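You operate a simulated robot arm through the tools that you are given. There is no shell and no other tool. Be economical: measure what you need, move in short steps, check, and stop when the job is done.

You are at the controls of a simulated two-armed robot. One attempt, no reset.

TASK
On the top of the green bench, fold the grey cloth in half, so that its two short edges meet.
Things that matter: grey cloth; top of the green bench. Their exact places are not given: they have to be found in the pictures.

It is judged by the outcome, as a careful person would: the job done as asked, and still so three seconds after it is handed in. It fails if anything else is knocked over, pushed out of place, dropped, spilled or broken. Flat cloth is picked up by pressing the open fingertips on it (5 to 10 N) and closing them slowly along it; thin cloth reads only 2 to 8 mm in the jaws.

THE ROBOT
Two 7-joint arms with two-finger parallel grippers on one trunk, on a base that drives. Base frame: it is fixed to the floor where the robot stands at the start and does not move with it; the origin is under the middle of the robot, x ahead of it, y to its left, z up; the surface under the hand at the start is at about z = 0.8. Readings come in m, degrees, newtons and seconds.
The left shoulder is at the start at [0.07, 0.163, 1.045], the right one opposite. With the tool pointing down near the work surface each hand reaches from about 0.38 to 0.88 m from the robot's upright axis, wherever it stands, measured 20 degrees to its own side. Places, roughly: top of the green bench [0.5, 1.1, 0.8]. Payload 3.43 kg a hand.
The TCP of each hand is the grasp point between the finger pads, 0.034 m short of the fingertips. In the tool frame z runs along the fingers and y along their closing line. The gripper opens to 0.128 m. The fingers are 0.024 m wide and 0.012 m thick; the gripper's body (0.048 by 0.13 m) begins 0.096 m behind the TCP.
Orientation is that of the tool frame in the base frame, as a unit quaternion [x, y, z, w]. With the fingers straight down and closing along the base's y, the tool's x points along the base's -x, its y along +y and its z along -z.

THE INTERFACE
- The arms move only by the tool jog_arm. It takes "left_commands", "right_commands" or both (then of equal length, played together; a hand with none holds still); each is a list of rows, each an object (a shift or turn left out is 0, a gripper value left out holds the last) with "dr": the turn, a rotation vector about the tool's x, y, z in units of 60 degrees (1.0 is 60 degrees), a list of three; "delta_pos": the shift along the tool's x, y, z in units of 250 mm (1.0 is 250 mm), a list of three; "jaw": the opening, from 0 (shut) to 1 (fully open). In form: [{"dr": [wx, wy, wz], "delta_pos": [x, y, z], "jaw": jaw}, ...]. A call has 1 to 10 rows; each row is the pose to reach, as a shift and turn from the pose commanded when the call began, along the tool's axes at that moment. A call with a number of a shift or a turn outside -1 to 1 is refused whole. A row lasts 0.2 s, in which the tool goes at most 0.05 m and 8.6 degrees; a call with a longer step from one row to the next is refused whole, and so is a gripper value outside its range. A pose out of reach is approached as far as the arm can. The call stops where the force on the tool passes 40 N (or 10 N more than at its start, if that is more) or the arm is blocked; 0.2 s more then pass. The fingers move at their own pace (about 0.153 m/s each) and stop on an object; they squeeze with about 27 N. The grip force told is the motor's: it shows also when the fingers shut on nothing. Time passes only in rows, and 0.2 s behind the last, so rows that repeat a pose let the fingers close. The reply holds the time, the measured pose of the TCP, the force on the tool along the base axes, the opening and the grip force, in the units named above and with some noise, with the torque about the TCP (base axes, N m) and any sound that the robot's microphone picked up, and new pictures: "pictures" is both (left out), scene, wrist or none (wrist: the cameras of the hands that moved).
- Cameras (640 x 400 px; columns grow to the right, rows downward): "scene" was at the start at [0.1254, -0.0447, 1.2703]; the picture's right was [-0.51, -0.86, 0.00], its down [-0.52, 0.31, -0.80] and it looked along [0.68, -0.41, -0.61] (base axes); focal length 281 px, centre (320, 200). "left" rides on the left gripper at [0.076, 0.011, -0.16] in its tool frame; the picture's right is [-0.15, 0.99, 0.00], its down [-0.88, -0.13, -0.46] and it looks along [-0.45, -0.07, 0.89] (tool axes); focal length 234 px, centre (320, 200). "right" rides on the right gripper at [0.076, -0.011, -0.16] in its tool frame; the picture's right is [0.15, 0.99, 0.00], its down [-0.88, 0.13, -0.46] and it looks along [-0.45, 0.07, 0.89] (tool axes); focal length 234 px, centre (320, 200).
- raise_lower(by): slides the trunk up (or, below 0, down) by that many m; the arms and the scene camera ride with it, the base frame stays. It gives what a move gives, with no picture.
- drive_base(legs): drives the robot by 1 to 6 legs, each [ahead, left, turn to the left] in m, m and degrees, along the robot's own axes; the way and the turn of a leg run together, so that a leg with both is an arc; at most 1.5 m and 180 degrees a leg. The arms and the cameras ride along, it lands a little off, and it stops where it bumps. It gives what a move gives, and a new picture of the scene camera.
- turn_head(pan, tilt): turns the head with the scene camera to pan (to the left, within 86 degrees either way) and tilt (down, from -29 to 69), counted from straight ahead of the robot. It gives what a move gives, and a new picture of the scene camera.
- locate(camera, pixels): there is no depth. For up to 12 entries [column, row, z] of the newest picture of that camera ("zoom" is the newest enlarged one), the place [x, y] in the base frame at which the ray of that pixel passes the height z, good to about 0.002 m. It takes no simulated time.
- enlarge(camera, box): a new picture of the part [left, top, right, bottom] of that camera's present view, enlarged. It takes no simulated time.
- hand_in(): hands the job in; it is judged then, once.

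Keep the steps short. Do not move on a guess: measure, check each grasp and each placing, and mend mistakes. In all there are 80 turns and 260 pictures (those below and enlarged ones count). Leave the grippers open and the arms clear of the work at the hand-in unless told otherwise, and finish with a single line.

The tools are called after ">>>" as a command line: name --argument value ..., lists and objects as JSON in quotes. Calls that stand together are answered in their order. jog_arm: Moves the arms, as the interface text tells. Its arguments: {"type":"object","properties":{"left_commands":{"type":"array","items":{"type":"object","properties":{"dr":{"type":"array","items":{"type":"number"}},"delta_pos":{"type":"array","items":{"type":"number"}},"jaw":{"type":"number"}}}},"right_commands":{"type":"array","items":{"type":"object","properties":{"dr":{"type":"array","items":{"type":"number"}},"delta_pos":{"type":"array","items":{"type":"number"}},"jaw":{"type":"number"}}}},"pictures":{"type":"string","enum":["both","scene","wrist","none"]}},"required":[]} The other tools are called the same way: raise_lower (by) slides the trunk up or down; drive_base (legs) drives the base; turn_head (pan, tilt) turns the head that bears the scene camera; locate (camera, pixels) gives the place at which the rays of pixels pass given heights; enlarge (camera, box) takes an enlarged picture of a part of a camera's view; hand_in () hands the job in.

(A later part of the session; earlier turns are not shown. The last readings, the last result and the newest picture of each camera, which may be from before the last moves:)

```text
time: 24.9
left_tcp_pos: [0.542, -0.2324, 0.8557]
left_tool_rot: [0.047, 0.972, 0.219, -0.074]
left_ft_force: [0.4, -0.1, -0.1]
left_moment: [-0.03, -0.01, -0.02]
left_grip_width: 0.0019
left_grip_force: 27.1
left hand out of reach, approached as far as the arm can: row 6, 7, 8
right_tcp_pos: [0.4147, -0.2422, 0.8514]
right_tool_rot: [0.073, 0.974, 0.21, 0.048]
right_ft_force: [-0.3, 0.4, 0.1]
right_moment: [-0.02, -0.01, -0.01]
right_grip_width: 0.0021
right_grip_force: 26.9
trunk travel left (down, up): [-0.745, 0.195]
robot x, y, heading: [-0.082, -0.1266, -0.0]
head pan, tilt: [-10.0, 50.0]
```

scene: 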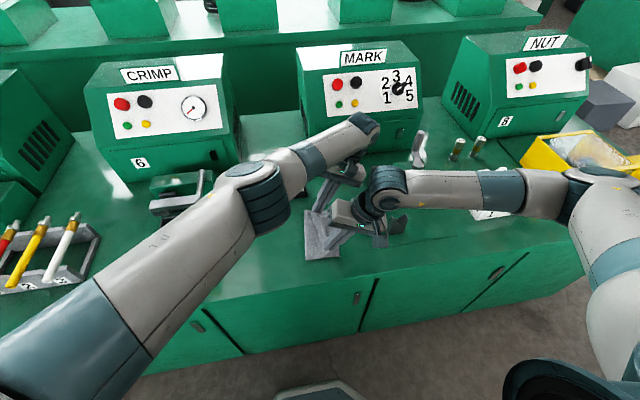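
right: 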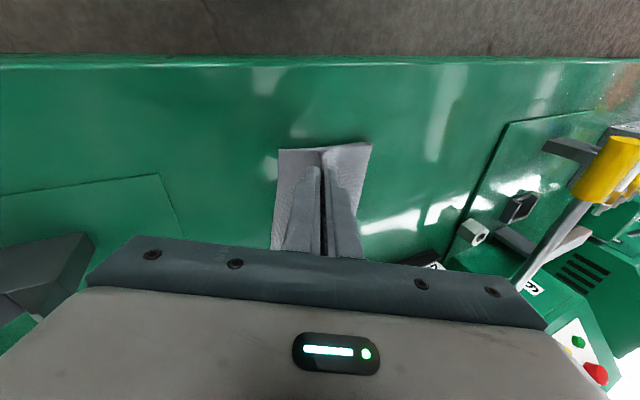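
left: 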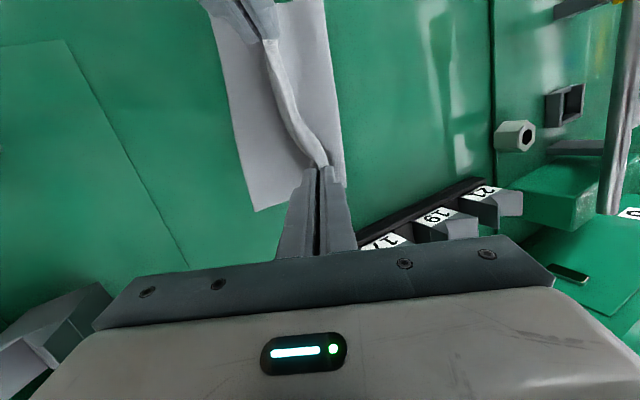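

The fold has formed and the left hand stopped about 25 mm short because of reach. I'll measure the bottom layer's edge, the fold and the tips.

>>> locate --camera "left" --pixels '[[257, 211, 0.8], [343, 183, 0.805], [235, 130, 0.8], [322, 168, 0.83], [272, 40, 0.83]]'

>>> locate --camera "right" --pixels '[[279, 150, 0.8], [371, 144, 0.805], [274, 240, 0.8], [322, 165, 0.83]]'

>>> enlarge --camera "left" --box '[180, 0, 420, 225]'

>>> enlarge --camera "right" --box '[230, 120, 430, 260]'

```text
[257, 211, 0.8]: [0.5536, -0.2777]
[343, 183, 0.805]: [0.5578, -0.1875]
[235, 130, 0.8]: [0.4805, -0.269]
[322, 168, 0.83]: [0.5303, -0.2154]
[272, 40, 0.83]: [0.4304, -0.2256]
```

```text
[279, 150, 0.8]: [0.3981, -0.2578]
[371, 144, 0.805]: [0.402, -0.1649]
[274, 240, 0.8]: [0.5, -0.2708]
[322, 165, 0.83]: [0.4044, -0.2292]
```

```text
1.78 times, centred on (300, 112) of left
```

zoom: 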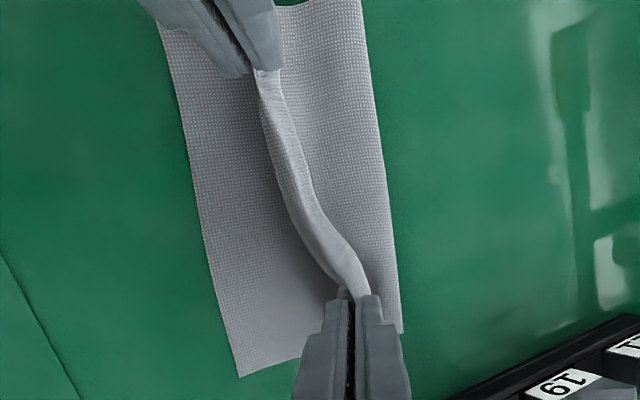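

```text
2.86 times, centred on (330, 190) of right
```

zoom: 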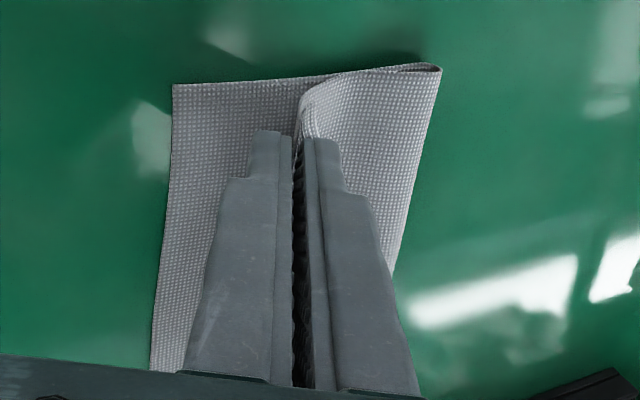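

The free edge stayed put. The fold's far end lags only because of the left hand's reach, so I'll reduce its sideways lean by 20°, which should let it get there.

>>> jog_arm --left_commands '[{"dr": [0.11, -0.013, 0.013]}, {"dr": [0.22, -0.026, 0.027]}, {"dr": [0.329, -0.039, 0.04]}, {"dr": [0.329, -0.039, 0.04]}]' --pictures "wrist"

```text
time: 25.9
left_tcp_pos: [0.5424, -0.2347, 0.8565]
left_tool_rot: [0.058, 0.995, 0.049, -0.065]
left_ft_force: [0.3, 0.4, -1.0]
left_moment: [0.02, 0.03, 0.0]
left_grip_width: 0.0017
left_grip_force: 27.1
right_tcp_pos: [0.4145, -0.2413, 0.8522]
right_tool_rot: [0.073, 0.974, 0.211, 0.048]
right_ft_force: [0.2, 0.5, 0.1]
right_moment: [-0.03, -0.03, 0.02]
right_grip_width: 0.0019
right_grip_force: 27.1
trunk travel left (down, up): [-0.745, 0.195]
robot x, y, heading: [-0.0785, -0.1237, -0.2]
head pan, tilt: [-10.0, 50.0]
```

left: 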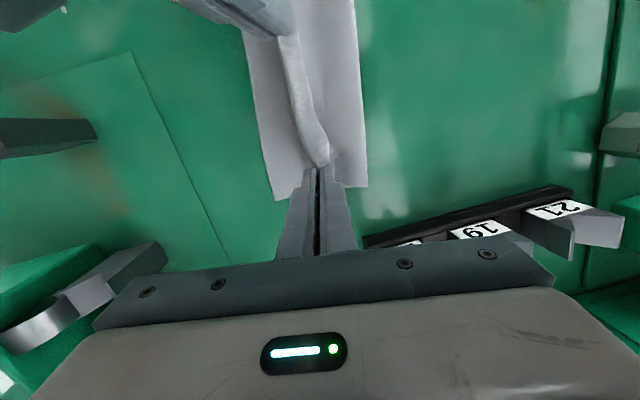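

Now I'll move the left hand 16 mm further right and 10 mm down, and lower the right hand 6 mm.

>>> jog_arm --left_commands '[{"delta_pos": [-0.006, -0.032, 0.01]}, {"delta_pos": [-0.012, -0.066, 0.025]}, {"delta_pos": [-0.012, -0.066, 0.04]}, {"delta_pos": [-0.012, -0.066, 0.04]}]' --right_commands '[{}, {"delta_pos": [0.001, -0.005, 0.011]}, {"delta_pos": [0.003, -0.01, 0.022]}, {"delta_pos": [0.003, -0.01, 0.022]}]' --pictures "wrist"

```text
time: 26.9
left_tcp_pos: [0.5419, -0.2511, 0.8441]
left_tool_rot: [0.057, 0.995, 0.048, -0.065]
left_ft_force: [-0.7, 1.1, -0.2]
left_moment: [0.01, 0.01, -0.01]
left_grip_width: 0.0019
left_grip_force: 26.7
right_tcp_pos: [0.4145, -0.242, 0.8447]
right_tool_rot: [0.071, 0.974, 0.211, 0.048]
right_ft_force: [-0.1, 0.0, 0.7]
right_moment: [-0.01, -0.04, 0.02]
right_grip_width: 0.0021
right_grip_force: 27.4
trunk travel left (down, up): [-0.745, 0.195]
robot x, y, heading: [-0.083, -0.1295, -0.5]
head pan, tilt: [-10.0, 50.0]
```

right: 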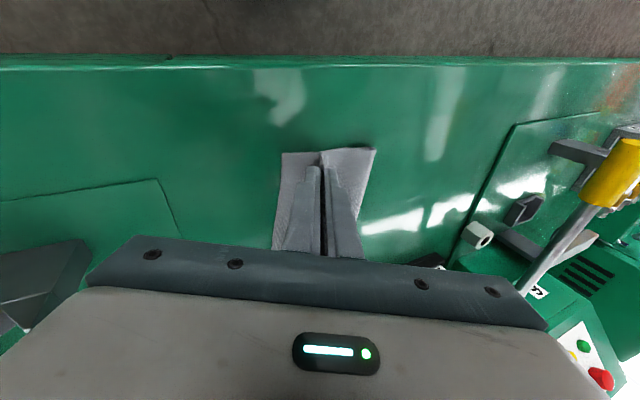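
left: 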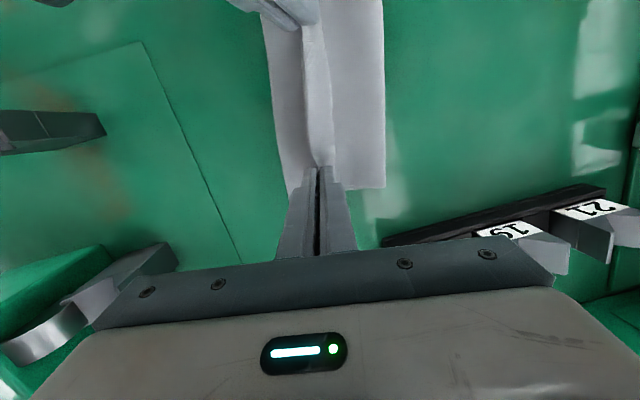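

Now I'll lower both about 6 mm to rest on the lower layer and open the jaws a little to let the ridge unroll.

>>> jog_arm --left_commands '[{"delta_pos": [-0.002, 0, 0.012]}, {"delta_pos": [-0.003, 0, 0.024]}, {"delta_pos": [-0.003, 0, 0.024]}, {"delta_pos": [-0.003, 0, 0.024], "jaw": 0.06}, {"delta_pos": [-0.003, 0, 0.022], "jaw": 0.12}, {"delta_pos": [-0.003, 0, 0.02], "jaw": 0.18}, {"delta_pos": [-0.003, 0, 0.02], "jaw": 0.2}]' --right_commands '[{"delta_pos": [0.001, -0.005, 0.01]}, {"delta_pos": [0.003, -0.01, 0.02]}, {"delta_pos": [0.003, -0.01, 0.02]}, {"delta_pos": [0.003, -0.01, 0.02], "jaw": 0.06}, {"delta_pos": [0.003, -0.008, 0.016], "jaw": 0.12}, {"delta_pos": [0.002, -0.006, 0.008], "jaw": 0.18}, {"delta_pos": [0.002, -0.006, 0.004], "jaw": 0.2}]' --pictures "wrist"

```text
time: 28.6
left_tcp_pos: [0.5415, -0.252, 0.8384]
left_tool_rot: [0.058, 0.995, 0.048, -0.065]
left_ft_force: [-0.6, -0.6, -0.3]
left_moment: [-0.05, -0.01, -0.02]
left_grip_width: 0.0255
left_grip_force: 0.2
right_tcp_pos: [0.4119, -0.2426, 0.8425]
right_tool_rot: [0.072, 0.974, 0.21, 0.048]
right_ft_force: [0.3, 2.7, 9.1]
right_moment: [0.02, 0.05, -0.02]
right_grip_width: 0.0226
right_grip_force: 0.0
trunk travel left (down, up): [-0.745, 0.195]
robot x, y, heading: [-0.0772, -0.129, -0.1]
head pan, tilt: [-10.0, 50.0]
```

right: 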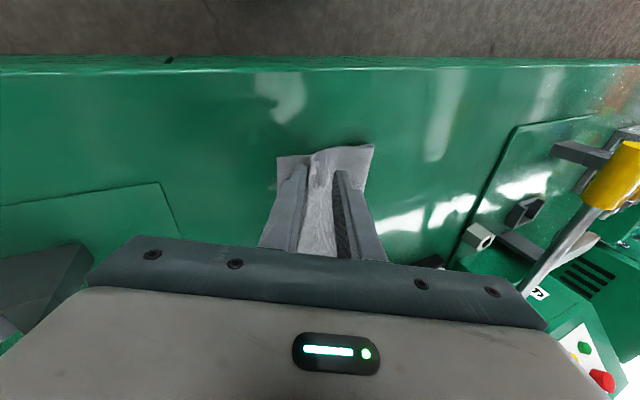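
left: 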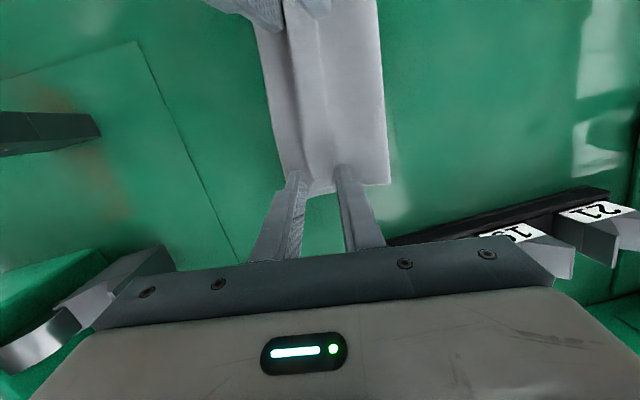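

The ridge is relaxing and both jaws are free. I'll back both hands out along their tool axes.

>>> jog_arm --left_commands '[{"delta_pos": [0, 0, -0.04]}, {"delta_pos": [0, 0, -0.12]}, {"delta_pos": [0, 0, -0.25]}, {"delta_pos": [0, 0, -0.4]}, {"delta_pos": [0, 0, -0.4]}]' --right_commands '[{"delta_pos": [0, 0, -0.04]}, {"delta_pos": [0, 0, -0.12]}, {"delta_pos": [0, 0, -0.25]}, {"delta_pos": [0, 0, -0.4]}, {"delta_pos": [0, 0, -0.4]}]'

```text
time: 29.8
left_tcp_pos: [0.556, -0.2605, 0.9364]
left_tool_rot: [0.058, 0.995, 0.048, -0.066]
left_ft_force: [-0.2, 0.0, -0.1]
left_moment: [0.01, -0.01, 0.02]
left_grip_width: 0.0255
left_grip_force: 0.1
right_tcp_pos: [0.4009, -0.2833, 0.9343]
right_tool_rot: [0.072, 0.974, 0.21, 0.047]
right_ft_force: [0.8, 0.0, 0.3]
right_moment: [0.0, 0.02, 0.01]
right_grip_width: 0.0259
right_grip_force: 0.0
trunk travel left (down, up): [-0.745, 0.195]
robot x, y, heading: [-0.0789, -0.1242, -0.3]
head pan, tilt: [-10.0, 50.0]
```

scene: 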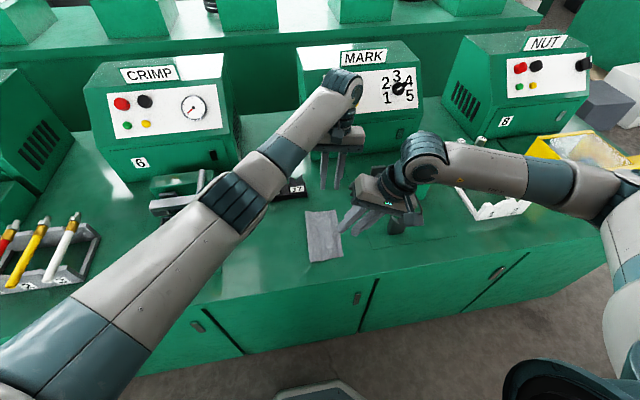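
right: 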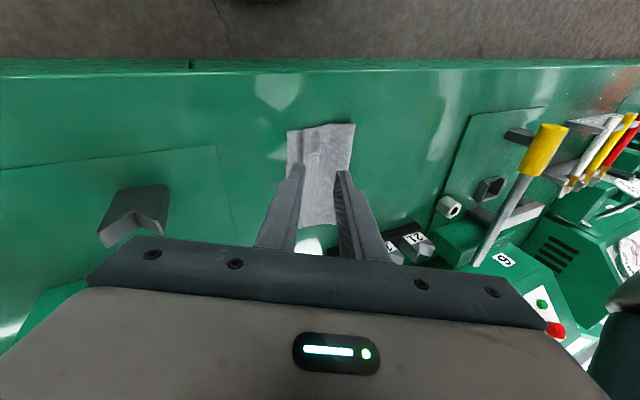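
left: 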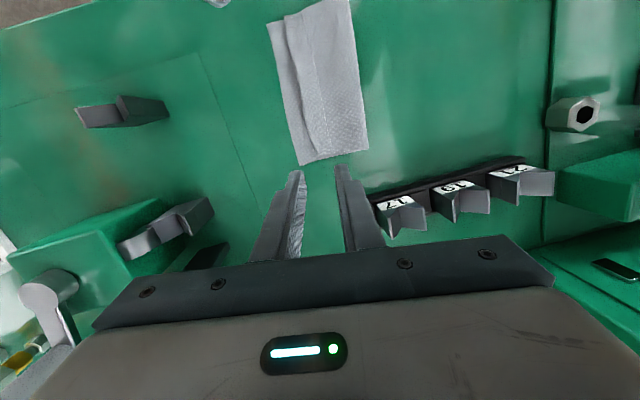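

>>> enlarge --camera "left" --box '[250, 0, 390, 170]'

>>> enlarge --camera "scene" --box '[280, 190, 376, 270]'

```text
2.35 times, centred on (320, 85) of left
```

zoom: 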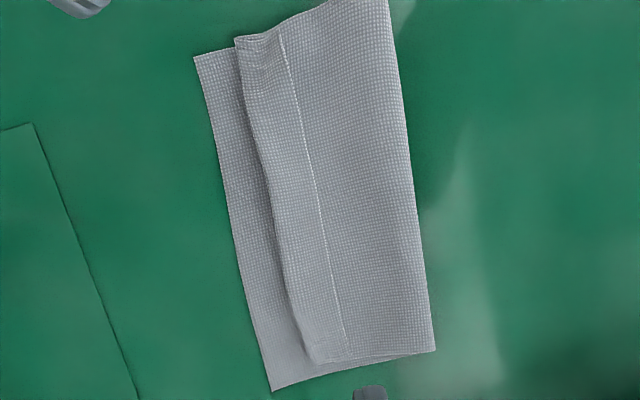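

```text
5.00 times, centred on (328, 230) of scene
```

zoom: 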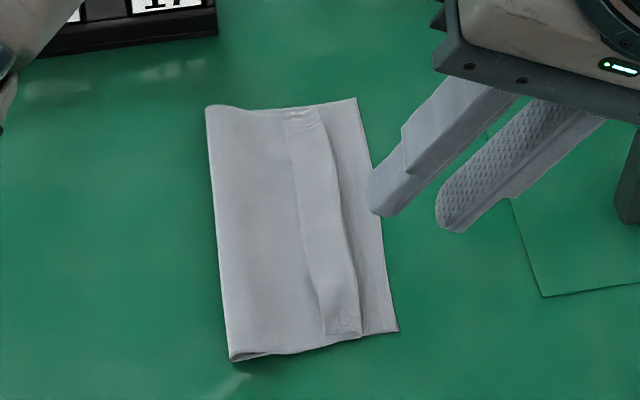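

The fold is made, but as I feared a hem of about 20 mm of the carried edge is turned back on top. I'll unroll it by pressing two spread fingertips on the hem's edge and dragging toward the short edge. First the left hand goes up and away to the left, and the right hand goes upright.

>>> jog_arm --left_commands '[{"delta_pos": [0, 0, -0.15]}, {"delta_pos": [0, 0.15, -0.3]}, {"delta_pos": [0, 0.33, -0.36]}, {"delta_pos": [0, 0.51, -0.38]}, {"delta_pos": [0, 0.69, -0.4]}, {"delta_pos": [0, 0.78, -0.4]}]' --right_commands '[{"dr": [0.1, 0.017, -0.012], "delta_pos": [0, 0.03, -0.06]}, {"dr": [0.2, 0.034, -0.024], "delta_pos": [0, 0.067, -0.144]}, {"dr": [0.3, 0.05, -0.036], "delta_pos": [0, 0.067, -0.144]}, {"dr": [0.411, 0.068, -0.05], "delta_pos": [0, 0.067, -0.144]}, {"dr": [0.411, 0.068, -0.05], "delta_pos": [0, 0.067, -0.144]}, {"dr": [0.411, 0.068, -0.05], "delta_pos": [0, 0.067, -0.144]}]' --pictures "scene"

```text
refused: row 2 steps farther than a row can; nothing moved
```

>>> jog_arm --left_commands '[{"delta_pos": [0, 0, -0.15]}, {"delta_pos": [0, 0.1, -0.28]}, {"delta_pos": [0, 0.27, -0.34]}, {"delta_pos": [0, 0.45, -0.38]}, {"delta_pos": [0, 0.63, -0.4]}, {"delta_pos": [0, 0.78, -0.4]}]' --right_commands '[{"dr": [0.1, 0.017, -0.012], "delta_pos": [0, 0.03, -0.06]}, {"dr": [0.2, 0.034, -0.024], "delta_pos": [0, 0.067, -0.144]}, {"dr": [0.3, 0.05, -0.036], "delta_pos": [0, 0.067, -0.144]}, {"dr": [0.411, 0.068, -0.05], "delta_pos": [0, 0.067, -0.144]}, {"dr": [0.411, 0.068, -0.05], "delta_pos": [0, 0.067, -0.144]}, {"dr": [0.411, 0.068, -0.05], "delta_pos": [0, 0.067, -0.144]}]' --pictures "scene"

```text
time: 31.1
left_tcp_pos: [0.5929, -0.0777, 1.051]
left_tool_rot: [0.058, 0.995, 0.047, -0.066]
left_ft_force: [0.5, 0.2, 0.5]
left_moment: [0.0, 0.03, -0.02]
left_grip_width: 0.0257
left_grip_force: 0.0
right_tcp_pos: [0.3978, -0.2814, 0.9724]
right_tool_rot: [0.048, 0.999, -0.002, 0.002]
right_ft_force: [-0.7, 0.2, 0.2]
right_moment: [-0.03, 0.03, 0.0]
right_grip_width: 0.0255
right_grip_force: 0.1
trunk travel left (down, up): [-0.745, 0.195]
robot x, y, heading: [-0.0776, -0.1277, -0.1]
head pan, tilt: [-10.0, 50.0]
```

scene: 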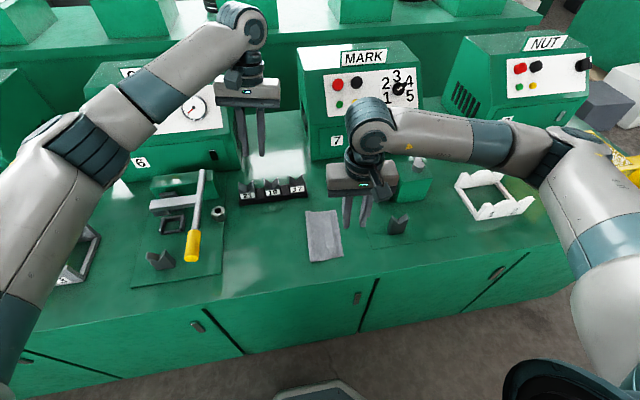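

>>> enlarge --camera "scene" --box '[285, 195, 365, 270]'

```text
5.33 times, centred on (325, 232) of scene
```

zoom: 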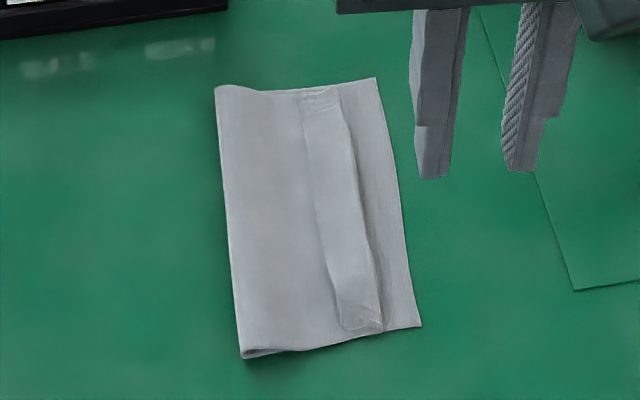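

>>> locate --camera "zoom" --pixels '[[302, 92, 0.804], [320, 210, 0.804], [342, 328, 0.804], [336, 88, 0.804], [358, 200, 0.804], [382, 330, 0.804], [375, 78, 0.8], [400, 200, 0.8], [421, 326, 0.8], [215, 87, 0.803], [243, 355, 0.803]]'

```text
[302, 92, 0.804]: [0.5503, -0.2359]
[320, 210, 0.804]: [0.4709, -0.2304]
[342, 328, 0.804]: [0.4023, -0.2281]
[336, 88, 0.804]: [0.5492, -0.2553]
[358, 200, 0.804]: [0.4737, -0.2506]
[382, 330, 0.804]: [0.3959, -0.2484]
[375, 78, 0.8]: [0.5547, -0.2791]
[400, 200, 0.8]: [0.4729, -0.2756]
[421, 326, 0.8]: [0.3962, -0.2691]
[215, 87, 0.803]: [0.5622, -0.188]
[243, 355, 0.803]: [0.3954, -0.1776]
```

The hem edge is at y≈-0.236 (far) to -0.228 (near), its crease at about -0.25, and the bottom edge at about -0.275. Unrolled, the edges should match. I'll turn the right hand about 88° so its fingers spread along the hem, and bring it above.

>>> jog_arm --right_commands '[{"dr": [0, 0, 0.14], "delta_pos": [-0.05, 0.03, 0], "jaw": 0.5}, {"dr": [0, 0, 0.28], "delta_pos": [-0.1, 0.07, 0.03], "jaw": 0.82}, {"dr": [0, 0, 0.42], "delta_pos": [-0.15, 0.11, 0.06]}, {"dr": [0, 0, 0.56], "delta_pos": [-0.2, 0.15, 0.12]}, {"dr": [0, 0, 0.7], "delta_pos": [-0.25, 0.18, 0.18]}, {"dr": [0, 0, 0.84], "delta_pos": [-0.293, 0.209, 0.24]}, {"dr": [0, 0, 0.98], "delta_pos": [-0.293, 0.209, 0.24]}, {"dr": [0, 0, 0.98], "delta_pos": [-0.293, 0.209, 0.24]}]' --pictures "none"

>>> jog_arm --right_commands '[{"dr": [0, 0, 0.13]}, {"dr": [0, 0, 0.26]}, {"dr": [0, 0, 0.39]}, {"dr": [0, 0, 0.488]}, {"dr": [0, 0, 0.488]}]' --pictures "both"

```text
time: 33.0
left_tcp_pos: [0.5933, -0.0798, 1.051]
left_tool_rot: [0.058, 0.995, 0.048, -0.066]
left_ft_force: [0.4, -0.4, 0.2]
left_moment: [0.0, 0.01, 0.01]
left_grip_width: 0.0255
left_grip_force: 0.0
right_tcp_pos: [0.4774, -0.2365, 0.9125]
right_tool_rot: [0.534, 0.846, -0.001, 0.002]
right_ft_force: [-0.7, 0.0, -0.3]
right_moment: [-0.02, -0.01, 0.0]
right_grip_width: 0.1049
right_grip_force: 0.0
trunk travel left (down, up): [-0.745, 0.195]
robot x, y, heading: [-0.0835, -0.13, -0.3]
head pan, tilt: [-10.0, 50.0]
```

```text
time: 34.1
left_tcp_pos: [0.5928, -0.0794, 1.051]
left_tool_rot: [0.058, 0.995, 0.049, -0.065]
left_ft_force: [0.5, -0.3, -0.1]
left_moment: [0.01, -0.02, 0.02]
left_grip_width: 0.0254
left_grip_force: 0.0
right_tcp_pos: [0.477, -0.2389, 0.9127]
right_tool_rot: [0.729, 0.684, 0.001, 0.002]
right_ft_force: [0.1, -0.4, -0.3]
right_moment: [0.03, -0.02, 0.04]
right_grip_width: 0.1051
right_grip_force: 0.1
trunk travel left (down, up): [-0.745, 0.195]
robot x, y, heading: [-0.08, -0.1252, -0.4]
head pan, tilt: [-10.0, 50.0]
```

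scene: 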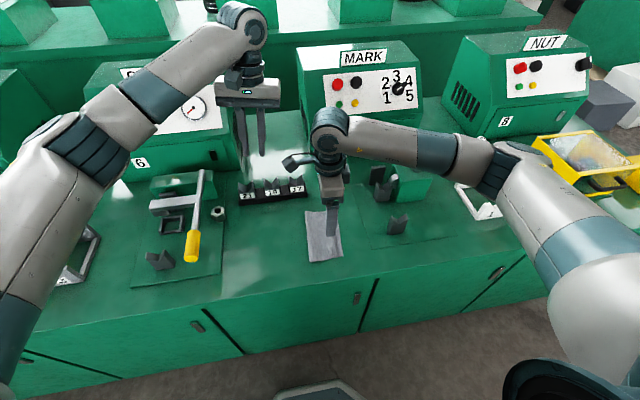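
right: 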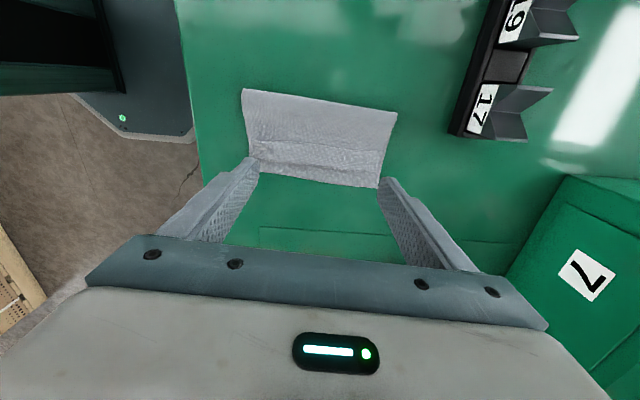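

Aligned. I'll lower to just above the hem.

>>> jog_arm --right_commands '[{"delta_pos": [0.012, 0, 0.1]}, {"delta_pos": [0.012, 0, 0.2]}, {"delta_pos": [0.012, 0, 0.27]}, {"delta_pos": [0.012, 0, 0.282]}, {"delta_pos": [0.012, 0, 0.282]}]' --pictures "wrist"

```text
time: 35.4
left_tcp_pos: [0.5935, -0.08, 1.0508]
left_tool_rot: [0.058, 0.995, 0.048, -0.065]
left_ft_force: [0.2, -0.5, -0.2]
left_moment: [-0.01, -0.01, 0.02]
left_grip_width: 0.0256
left_grip_force: 0.1
right_tcp_pos: [0.4771, -0.2347, 0.8413]
right_tool_rot: [0.729, 0.684, 0.0, 0.002]
right_ft_force: [0.4, -0.8, 0.2]
right_moment: [0.03, -0.01, 0.0]
right_grip_width: 0.1054
right_grip_force: 0.0
trunk travel left (down, up): [-0.745, 0.195]
robot x, y, heading: [-0.0778, -0.1258, -0.1]
head pan, tilt: [-10.0, 50.0]
```

right: 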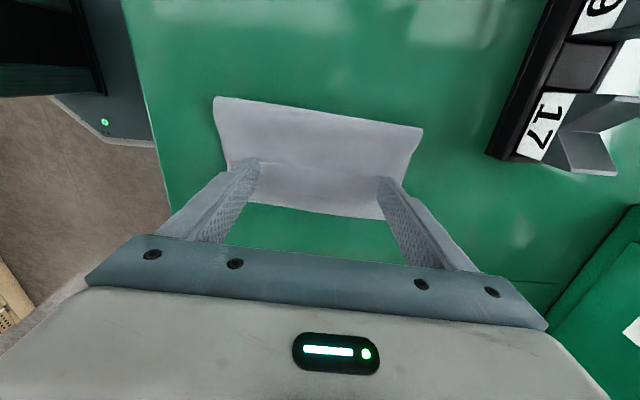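

>>> jog_arm --right_commands '[{"delta_pos": [0, 0, 0.006]}, {"delta_pos": [0, 0, 0.012]}, {"delta_pos": [0, 0, 0.012]}]' --pictures "none"

>>> enlarge --camera "right" --box '[190, 80, 450, 242]'

```text
time: 36.1
left_tcp_pos: [0.5933, -0.0787, 1.0508]
left_tool_rot: [0.058, 0.995, 0.048, -0.065]
left_ft_force: [0.8, 0.1, 0.6]
left_moment: [0.03, 0.05, -0.01]
left_grip_width: 0.0256
left_grip_force: 0.1
right_tcp_pos: [0.4769, -0.2355, 0.8372]
right_tool_rot: [0.729, 0.684, -0.001, 0.003]
right_ft_force: [0.2, -0.6, 0.3]
right_moment: [-0.02, 0.0, 0.01]
right_grip_width: 0.1051
right_grip_force: 0.1
trunk travel left (down, up): [-0.745, 0.195]
robot x, y, heading: [-0.0844, -0.1273, -0.4]
head pan, tilt: [-10.0, 50.0]
```

```text
2.46 times, centred on (320, 161) of right
```

zoom: 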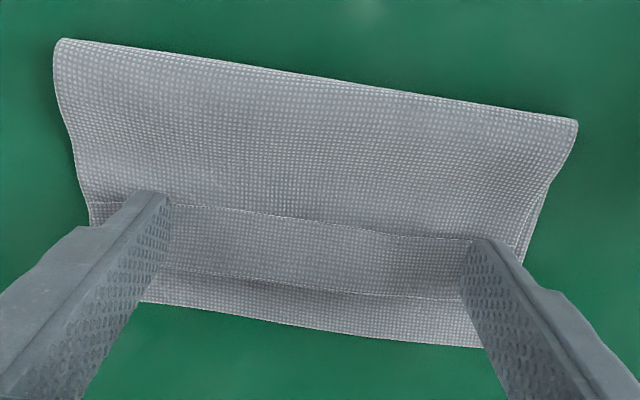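

The fingertips sit right at the hem edge at both ends. A little more pressure is needed.

>>> jog_arm --right_commands '[{"delta_pos": [0, 0, 0.008]}, {"delta_pos": [0, 0, 0.008]}]' --pictures "none"

```text
time: 36.8
left_tcp_pos: [0.5934, -0.0793, 1.0513]
left_tool_rot: [0.059, 0.995, 0.048, -0.066]
left_ft_force: [0.2, -0.1, -0.5]
left_moment: [-0.01, -0.02, -0.02]
left_grip_width: 0.0258
left_grip_force: 0.1
right_tcp_pos: [0.4774, -0.2367, 0.8371]
right_tool_rot: [0.729, 0.685, -0.001, 0.003]
right_ft_force: [-0.2, 0.5, 1.7]
right_moment: [-0.03, 0.06, -0.04]
right_grip_width: 0.105
right_grip_force: 0.1
trunk travel left (down, up): [-0.745, 0.195]
robot x, y, heading: [-0.0809, -0.1263, -0.2]
head pan, tilt: [-10.0, 50.0]
```

Light contact at 1.7 N. I'll add 1 mm, then drag slowly 40 mm toward the short edge.

>>> jog_arm --right_commands '[{"delta_pos": [0, 0, 0.004]}, {"delta_pos": [-0.02, 0, 0.004]}, {"delta_pos": [-0.04, 0, 0.004]}, {"delta_pos": [-0.06, 0, 0.004]}, {"delta_pos": [-0.08, 0, 0.004]}, {"delta_pos": [-0.1, 0, 0.004]}, {"delta_pos": [-0.12, 0, 0.004]}, {"delta_pos": [-0.14, 0, 0.004]}, {"delta_pos": [-0.16, 0, 0.004]}]' --pictures "wrist"

>>> enlarge --camera "right" --box '[190, 60, 450, 222]'

```text
time: 38.8
left_tcp_pos: [0.5921, -0.0785, 1.052]
left_tool_rot: [0.057, 0.995, 0.049, -0.065]
left_ft_force: [-0.2, -0.1, 0.0]
left_moment: [0.04, -0.01, 0.02]
left_grip_width: 0.026
left_grip_force: 0.1
right_tcp_pos: [0.4742, -0.274, 0.8367]
right_tool_rot: [0.728, 0.686, 0.001, 0.002]
right_ft_force: [0.1, 1.5, 8.5]
right_moment: [0.07, 0.33, -0.08]
right_grip_width: 0.1051
right_grip_force: 0.0
trunk travel left (down, up): [-0.745, 0.195]
robot x, y, heading: [-0.0795, -0.1219, -0.4]
head pan, tilt: [-10.0, 50.0]
```

right: 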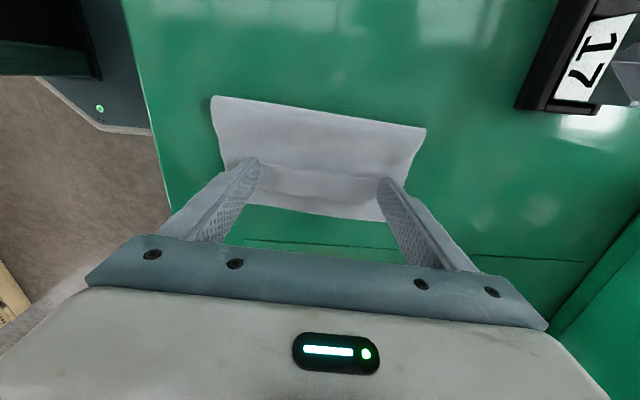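

```text
2.46 times, centred on (320, 141) of right
```

zoom: 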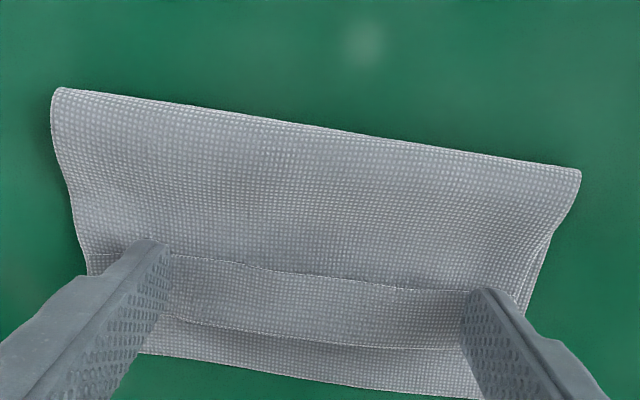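

The whole cloth slid with the hand by about 38 mm, because friction on the bench is low. So I need to hold the fold side with the left hand while the right drags. I'll bring the left hand in, turned 90° as well and leaning left so the hands clear. First I make it upright and yawed, staying high.

>>> jog_arm --left_commands '[{"dr": [0.041, -0.063, 0.005], "delta_pos": [0.1, 0, 0]}, {"dr": [0.082, -0.127, 0.01], "delta_pos": [0.2, 0, 0]}, {"dr": [0.082, -0.127, 0.01], "delta_pos": [0.3, 0, 0], "jaw": 0.0}, {"dr": [0.082, -0.127, 0.01], "delta_pos": [0.3, 0, 0], "jaw": 0.0}]' --pictures "none"

>>> jog_arm --left_commands '[{"dr": [0, 0, 0.14]}, {"dr": [0, 0, 0.28]}, {"dr": [0, 0, 0.42]}, {"dr": [0, 0, 0.56]}, {"dr": [0, 0, 0.7]}, {"dr": [0, 0, 0.84]}, {"dr": [0, 0, 0.97]}, {"dr": [0, 0, 0.97]}]' --pictures "none"

>>> jog_arm --left_commands '[{"dr": [0, 0, 0.13]}, {"dr": [0, 0, 0.26]}, {"dr": [0, 0, 0.39]}, {"dr": [0, 0, 0.46]}, {"dr": [0, 0, 0.46]}]' --pictures "scene"

```text
time: 39.8
left_tcp_pos: [0.5191, -0.0702, 1.0626]
left_tool_rot: [0.063, 0.998, 0.001, -0.002]
left_ft_force: [0.4, 0.2, 0.9]
left_moment: [0.03, -0.03, 0.03]
left_grip_width: 0.0002
left_grip_force: 27.2
right_tcp_pos: [0.4742, -0.2743, 0.8348]
right_tool_rot: [0.729, 0.684, 0.0, 0.003]
right_ft_force: [0.7, 0.8, 9.6]
right_moment: [0.04, 0.38, -0.06]
right_grip_width: 0.1048
right_grip_force: 0.0
trunk travel left (down, up): [-0.745, 0.195]
robot x, y, heading: [-0.0804, -0.1281, -0.2]
head pan, tilt: [-10.0, 50.0]
```

```text
time: 41.5
left_tcp_pos: [0.5161, -0.0696, 1.0634]
left_tool_rot: [0.54, 0.841, 0.001, -0.002]
left_ft_force: [0.8, 0.1, 0.9]
left_moment: [0.03, 0.06, 0.01]
left_grip_width: 0.0
left_grip_force: 26.8
right_tcp_pos: [0.4749, -0.2739, 0.8364]
right_tool_rot: [0.729, 0.685, 0.0, 0.003]
right_ft_force: [0.4, 0.3, 10.4]
right_moment: [0.03, 0.44, -0.04]
right_grip_width: 0.1047
right_grip_force: 0.1
trunk travel left (down, up): [-0.745, 0.195]
robot x, y, heading: [-0.0816, -0.1291, -0.2]
head pan, tilt: [-10.0, 50.0]
```

```text
time: 42.8
left_tcp_pos: [0.5155, -0.07, 1.0634]
left_tool_rot: [0.726, 0.688, -0.001, -0.002]
left_ft_force: [0.4, -0.2, 0.3]
left_moment: [0.01, 0.04, -0.04]
left_grip_width: 0.0001
left_grip_force: 27.2
right_tcp_pos: [0.474, -0.2739, 0.8362]
right_tool_rot: [0.729, 0.685, 0.001, 0.003]
right_ft_force: [0.8, 0.0, 11.3]
right_moment: [0.02, 0.47, -0.03]
right_grip_width: 0.1045
right_grip_force: 0.1
trunk travel left (down, up): [-0.745, 0.195]
robot x, y, heading: [-0.0772, -0.1255, -0.1]
head pan, tilt: [-10.0, 50.0]
```

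scene: 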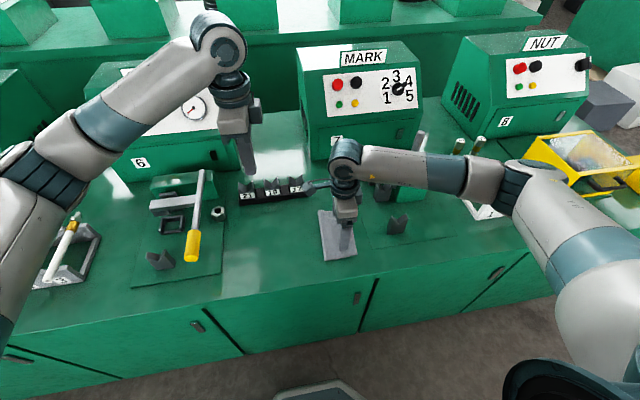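

The left hand is ready. The right hand's camera mount sticks out to the left about 0.1 m, so I'll lean the left hand 40° and slide in underneath along its own finger direction.

>>> jog_arm --left_commands '[{"dr": [0, -0.133, 0], "delta_pos": [0, -0.05, 0.1], "jaw": 0.6}, {"dr": [0, -0.267, 0], "delta_pos": [-0.06, -0.1, 0.2]}, {"dr": [0, -0.4, 0], "delta_pos": [-0.14, -0.138, 0.28]}, {"dr": [0, -0.533, 0], "delta_pos": [-0.2, -0.138, 0.35]}, {"dr": [0, -0.667, 0], "delta_pos": [-0.249, -0.138, 0.4]}, {"dr": [0, -0.667, 0], "delta_pos": [-0.249, -0.138, 0.4]}]' --pictures "both"

```text
time: 44.1
left_tcp_pos: [0.4778, -0.1294, 0.9623]
left_tool_rot: [0.682, 0.647, -0.249, 0.234]
left_ft_force: [0.2, 1.0, -0.7]
left_moment: [0.0, -0.01, 0.02]
left_grip_width: 0.0767
left_grip_force: 0.1
right_tcp_pos: [0.473, -0.2739, 0.8365]
right_tool_rot: [0.729, 0.684, 0.001, 0.002]
right_ft_force: [0.2, 1.3, 11.9]
right_moment: [0.05, 0.41, -0.05]
right_grip_width: 0.1045
right_grip_force: 0.1
trunk travel left (down, up): [-0.745, 0.195]
robot x, y, heading: [-0.0837, -0.1277, -0.1]
head pan, tilt: [-10.0, 50.0]
```

scene: 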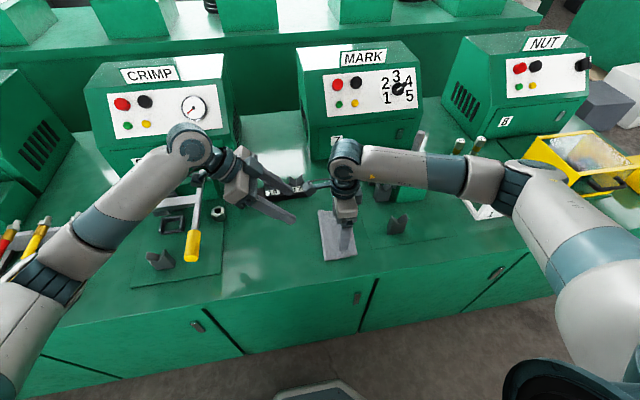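
left: 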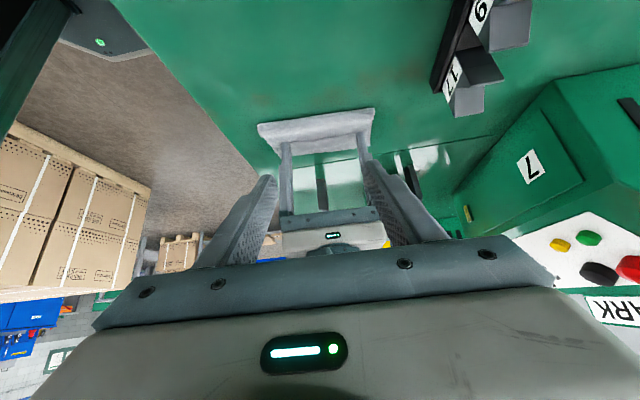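

Now I'll slide the left hand down along its fingers toward the fold side, stopping just above.

>>> jog_arm --left_commands '[{"delta_pos": [0.006, 0, 0.12]}, {"delta_pos": [0.014, 0, 0.24]}, {"delta_pos": [0.022, 0, 0.36]}, {"delta_pos": [0.03, 0, 0.48]}, {"delta_pos": [0.037, 0, 0.57]}, {"delta_pos": [0.037, 0, 0.57]}]' --pictures "both"

```text
time: 45.5
left_tcp_pos: [0.4752, -0.2135, 0.8488]
left_tool_rot: [0.682, 0.647, -0.248, 0.234]
left_ft_force: [1.0, 0.4, -0.1]
left_moment: [-0.02, 0.0, -0.04]
left_grip_width: 0.0768
left_grip_force: 0.1
right_tcp_pos: [0.4741, -0.2728, 0.8354]
right_tool_rot: [0.729, 0.685, 0.0, 0.003]
right_ft_force: [0.7, 0.4, 11.8]
right_moment: [0.0, 0.46, 0.0]
right_grip_width: 0.1048
right_grip_force: 0.0
trunk travel left (down, up): [-0.745, 0.195]
robot x, y, heading: [-0.0803, -0.1247, -0.0]
head pan, tilt: [-10.0, 50.0]
```

scene: 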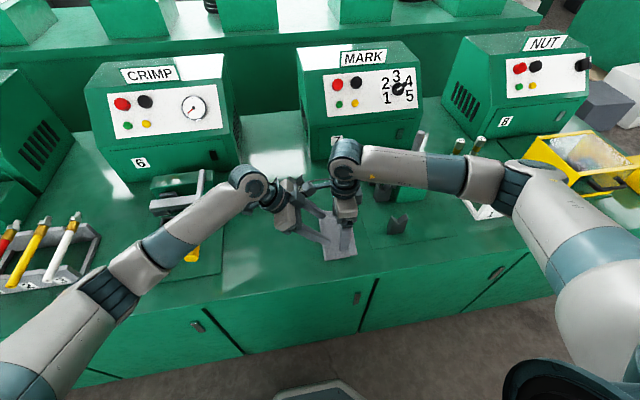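
left: 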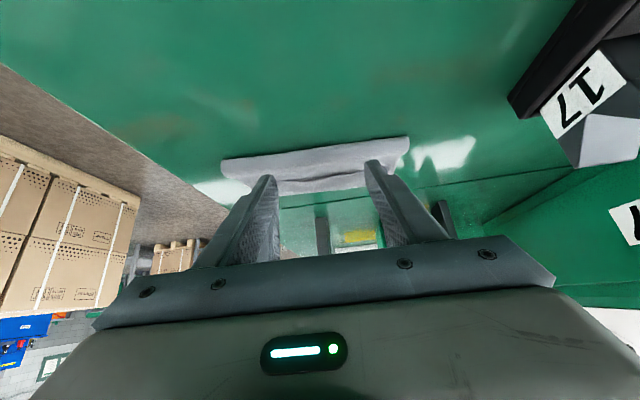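

>>> locate --camera "left" --pixels '[[226, 160, 0.803], [310, 149, 0.803], [405, 138, 0.803]]'

>>> jog_arm --left_commands '[{"delta_pos": [0.013, 0, 0.015]}, {"delta_pos": [0.026, 0, 0.031]}, {"delta_pos": [0.026, 0, 0.031]}]' --pictures "none"

```text
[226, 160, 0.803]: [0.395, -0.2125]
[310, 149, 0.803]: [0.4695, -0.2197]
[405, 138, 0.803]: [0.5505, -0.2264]
```

```text
time: 46.4
left_tcp_pos: [0.4738, -0.2141, 0.8392]
left_tool_rot: [0.681, 0.647, -0.249, 0.234]
left_ft_force: [-0.5, 1.3, -0.7]
left_moment: [-0.03, -0.01, 0.0]
left_grip_width: 0.0769
left_grip_force: 0.0
right_tcp_pos: [0.4739, -0.2745, 0.8359]
right_tool_rot: [0.729, 0.685, 0.001, 0.003]
right_ft_force: [0.1, 0.9, 11.7]
right_moment: [-0.01, 0.47, -0.04]
right_grip_width: 0.1047
right_grip_force: 0.1
trunk travel left (down, up): [-0.745, 0.195]
robot x, y, heading: [-0.0773, -0.1261, -0.0]
head pan, tilt: [-10.0, 50.0]
```

>>> jog_arm --left_commands '[{"delta_pos": [-0.002, 0, 0.017]}, {"delta_pos": [-0.002, 0, 0.017]}]' --pictures "none"

```text
time: 47.0
left_tcp_pos: [0.4729, -0.2167, 0.8353]
left_tool_rot: [0.682, 0.647, -0.248, 0.234]
left_ft_force: [0.4, -0.1, -0.9]
left_moment: [0.02, 0.01, -0.01]
left_grip_width: 0.0769
left_grip_force: 0.0
right_tcp_pos: [0.4747, -0.2738, 0.8355]
right_tool_rot: [0.729, 0.685, 0.001, 0.003]
right_ft_force: [0.8, 0.4, 11.8]
right_moment: [0.03, 0.46, -0.01]
right_grip_width: 0.1047
right_grip_force: 0.0
trunk travel left (down, up): [-0.745, 0.195]
robot x, y, heading: [-0.0815, -0.1301, -0.1]
head pan, tilt: [-10.0, 50.0]
```

>>> jog_arm --left_commands '[{"delta_pos": [0.005, 0, 0.006]}, {"delta_pos": [0.008, 0, 0.009]}, {"delta_pos": [0.008, 0, 0.009]}]' --pictures "none"

```text
time: 47.8
left_tcp_pos: [0.4745, -0.2168, 0.835]
left_tool_rot: [0.682, 0.646, -0.249, 0.236]
left_ft_force: [-1.3, 2.8, 21.6]
left_moment: [-0.21, 0.37, -0.05]
left_grip_width: 0.0769
left_grip_force: 0.1
right_tcp_pos: [0.4728, -0.2744, 0.8358]
right_tool_rot: [0.729, 0.685, 0.001, 0.004]
right_ft_force: [0.6, 0.3, 2.5]
right_moment: [0.02, 0.05, 0.0]
right_grip_width: 0.1048
right_grip_force: 0.0
trunk travel left (down, up): [-0.745, 0.195]
robot x, y, heading: [-0.0822, -0.1246, -0.3]
head pan, tilt: [-10.0, 50.0]
```

The left now holds the fold side firmly at 21 N, and the right rests at 2.5 N. I'll drag the right hand 42 mm with slightly more pressure.

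>>> jog_arm --right_commands '[{"delta_pos": [0, 0, 0.003]}, {"delta_pos": [-0.02, 0, 0.003]}, {"delta_pos": [-0.04, 0, 0.003]}, {"delta_pos": [-0.06, 0, 0.003]}, {"delta_pos": [-0.08, 0, 0.003]}, {"delta_pos": [-0.1, 0, 0.003]}, {"delta_pos": [-0.12, 0, 0.003]}, {"delta_pos": [-0.14, 0, 0.003]}, {"delta_pos": [-0.168, 0, 0.003]}]' --pictures "both"

>>> enlarge --camera "right" --box '[190, 60, 450, 222]'

```text
time: 49.8
left_tcp_pos: [0.4717, -0.2168, 0.8339]
left_tool_rot: [0.681, 0.647, -0.247, 0.237]
left_ft_force: [3.9, -1.1, 37.6]
left_moment: [-0.53, 0.31, -0.05]
left_grip_width: 0.0768
left_grip_force: 0.0
right_tcp_pos: [0.4694, -0.3181, 0.8365]
right_tool_rot: [0.728, 0.685, 0.001, 0.004]
right_ft_force: [0.2, -0.4, 0.4]
right_moment: [0.0, 0.02, 0.02]
right_grip_width: 0.1048
right_grip_force: 0.0
trunk travel left (down, up): [-0.745, 0.195]
robot x, y, heading: [-0.0841, -0.1274, -0.1]
head pan, tilt: [-10.0, 50.0]
```

scene: 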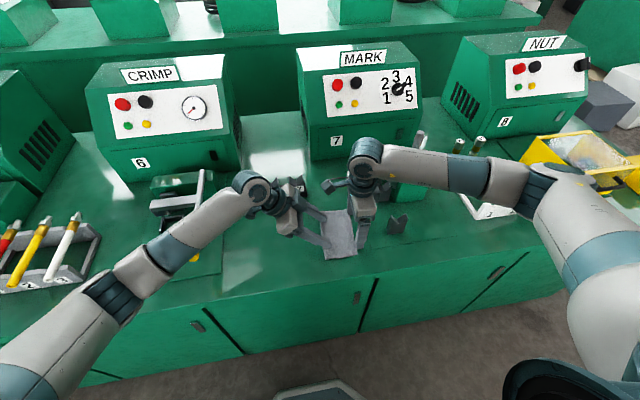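
right: 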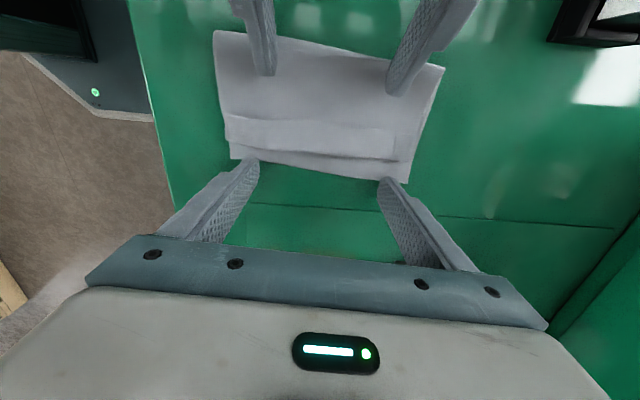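

```text
2.46 times, centred on (320, 141) of right
```

zoom: 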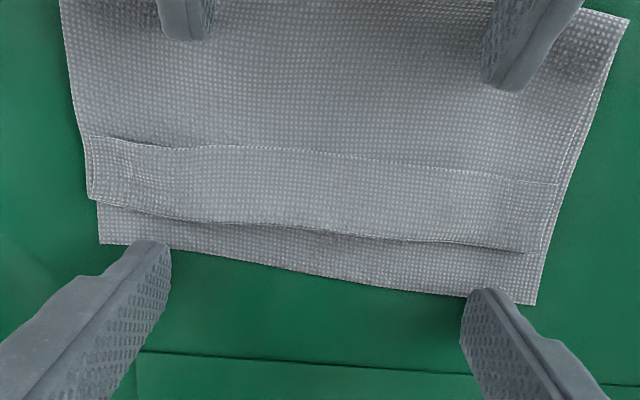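

The hold works, since the cloth stayed, but the fingers slid over the hem. I'll measure the hem edge so I can push it from behind with more pressure.

>>> locate --camera "zoom" --pixels '[[90, 136, 0.804], [330, 155, 0.804], [558, 184, 0.804], [92, 198, 0.804], [350, 235, 0.804], [525, 250, 0.804], [100, 243, 0.801], [535, 303, 0.801], [185, 38, 0.806], [508, 90, 0.806]]'

```text
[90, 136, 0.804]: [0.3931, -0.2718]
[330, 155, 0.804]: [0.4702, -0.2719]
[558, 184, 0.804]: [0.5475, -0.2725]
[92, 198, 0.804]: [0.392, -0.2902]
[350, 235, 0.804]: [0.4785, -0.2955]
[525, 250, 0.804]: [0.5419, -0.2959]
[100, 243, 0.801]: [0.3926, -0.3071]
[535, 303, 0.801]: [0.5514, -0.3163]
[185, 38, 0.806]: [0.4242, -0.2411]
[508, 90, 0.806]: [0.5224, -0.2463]
```

The hem edge lies at y≈-0.272. I'll lift the right hand, go back so its tips sit mostly behind the hem edge, square it to the edge, and come down.

>>> jog_arm --right_commands '[{"delta_pos": [0, 0, -0.08]}, {"delta_pos": [0.11, 0, -0.08], "dr": [0, 0, -0.058]}, {"delta_pos": [0.222, 0.01, -0.08], "dr": [0, 0, -0.058]}, {"delta_pos": [0.222, 0.01, -0.08], "dr": [0, 0, -0.058]}, {"delta_pos": [0.222, 0.01, 0], "dr": [0, 0, -0.058]}, {"delta_pos": [0.222, 0.01, 0], "dr": [0, 0, -0.058]}]' --pictures "wrist"

>>> enlarge --camera "right" --box '[190, 60, 450, 222]'

```text
time: 51.1
left_tcp_pos: [0.472, -0.2163, 0.8351]
left_tool_rot: [0.682, 0.647, -0.248, 0.236]
left_ft_force: [2.4, -2.6, 39.3]
left_moment: [-0.55, 0.41, -0.07]
left_grip_width: 0.0767
left_grip_force: 0.0
right_tcp_pos: [0.4733, -0.2601, 0.8377]
right_tool_rot: [0.708, 0.707, 0.002, 0.004]
right_ft_force: [0.0, 0.3, -0.4]
right_moment: [0.02, -0.02, 0.01]
right_grip_width: 0.1052
right_grip_force: 0.1
trunk travel left (down, up): [-0.745, 0.195]
robot x, y, heading: [-0.0774, -0.1261, -0.2]
head pan, tilt: [-10.0, 50.0]
```

right: 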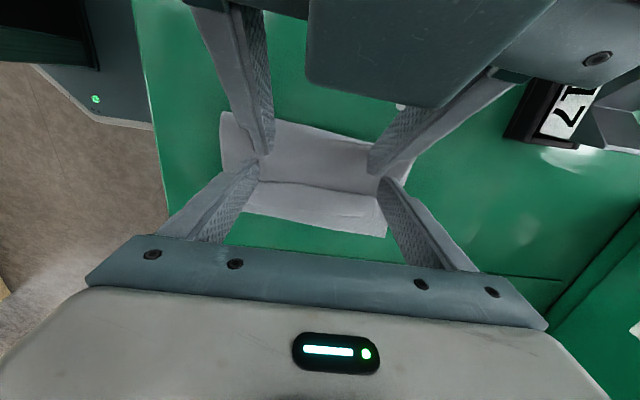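

```text
2.46 times, centred on (320, 141) of right
```

zoom: 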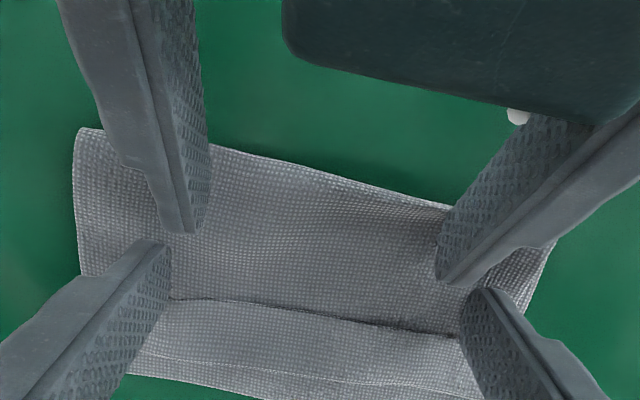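

The fingers are well placed. I'll ease the left hold slightly and press the right down.

>>> jog_arm --left_commands '[{"delta_pos": [-0.002, 0, -0.003]}, {"delta_pos": [-0.002, 0, -0.003]}]' --right_commands '[{"delta_pos": [0, 0, 0.006]}, {"delta_pos": [0, 0, 0.01]}]' --pictures "none"

```text
time: 51.8
left_tcp_pos: [0.4711, -0.2154, 0.8346]
left_tool_rot: [0.682, 0.647, -0.248, 0.235]
left_ft_force: [3.4, -4.2, 33.3]
left_moment: [-0.52, 0.07, 0.1]
left_grip_width: 0.0762
left_grip_force: 0.0
right_tcp_pos: [0.4762, -0.2605, 0.8371]
right_tool_rot: [0.708, 0.707, 0.003, 0.004]
right_ft_force: [1.4, -0.7, 15.9]
right_moment: [-0.14, 0.95, 0.06]
right_grip_width: 0.1043
right_grip_force: 0.1
trunk travel left (down, up): [-0.745, 0.195]
robot x, y, heading: [-0.0809, -0.1278, -0.3]
head pan, tilt: [-10.0, 50.0]
```

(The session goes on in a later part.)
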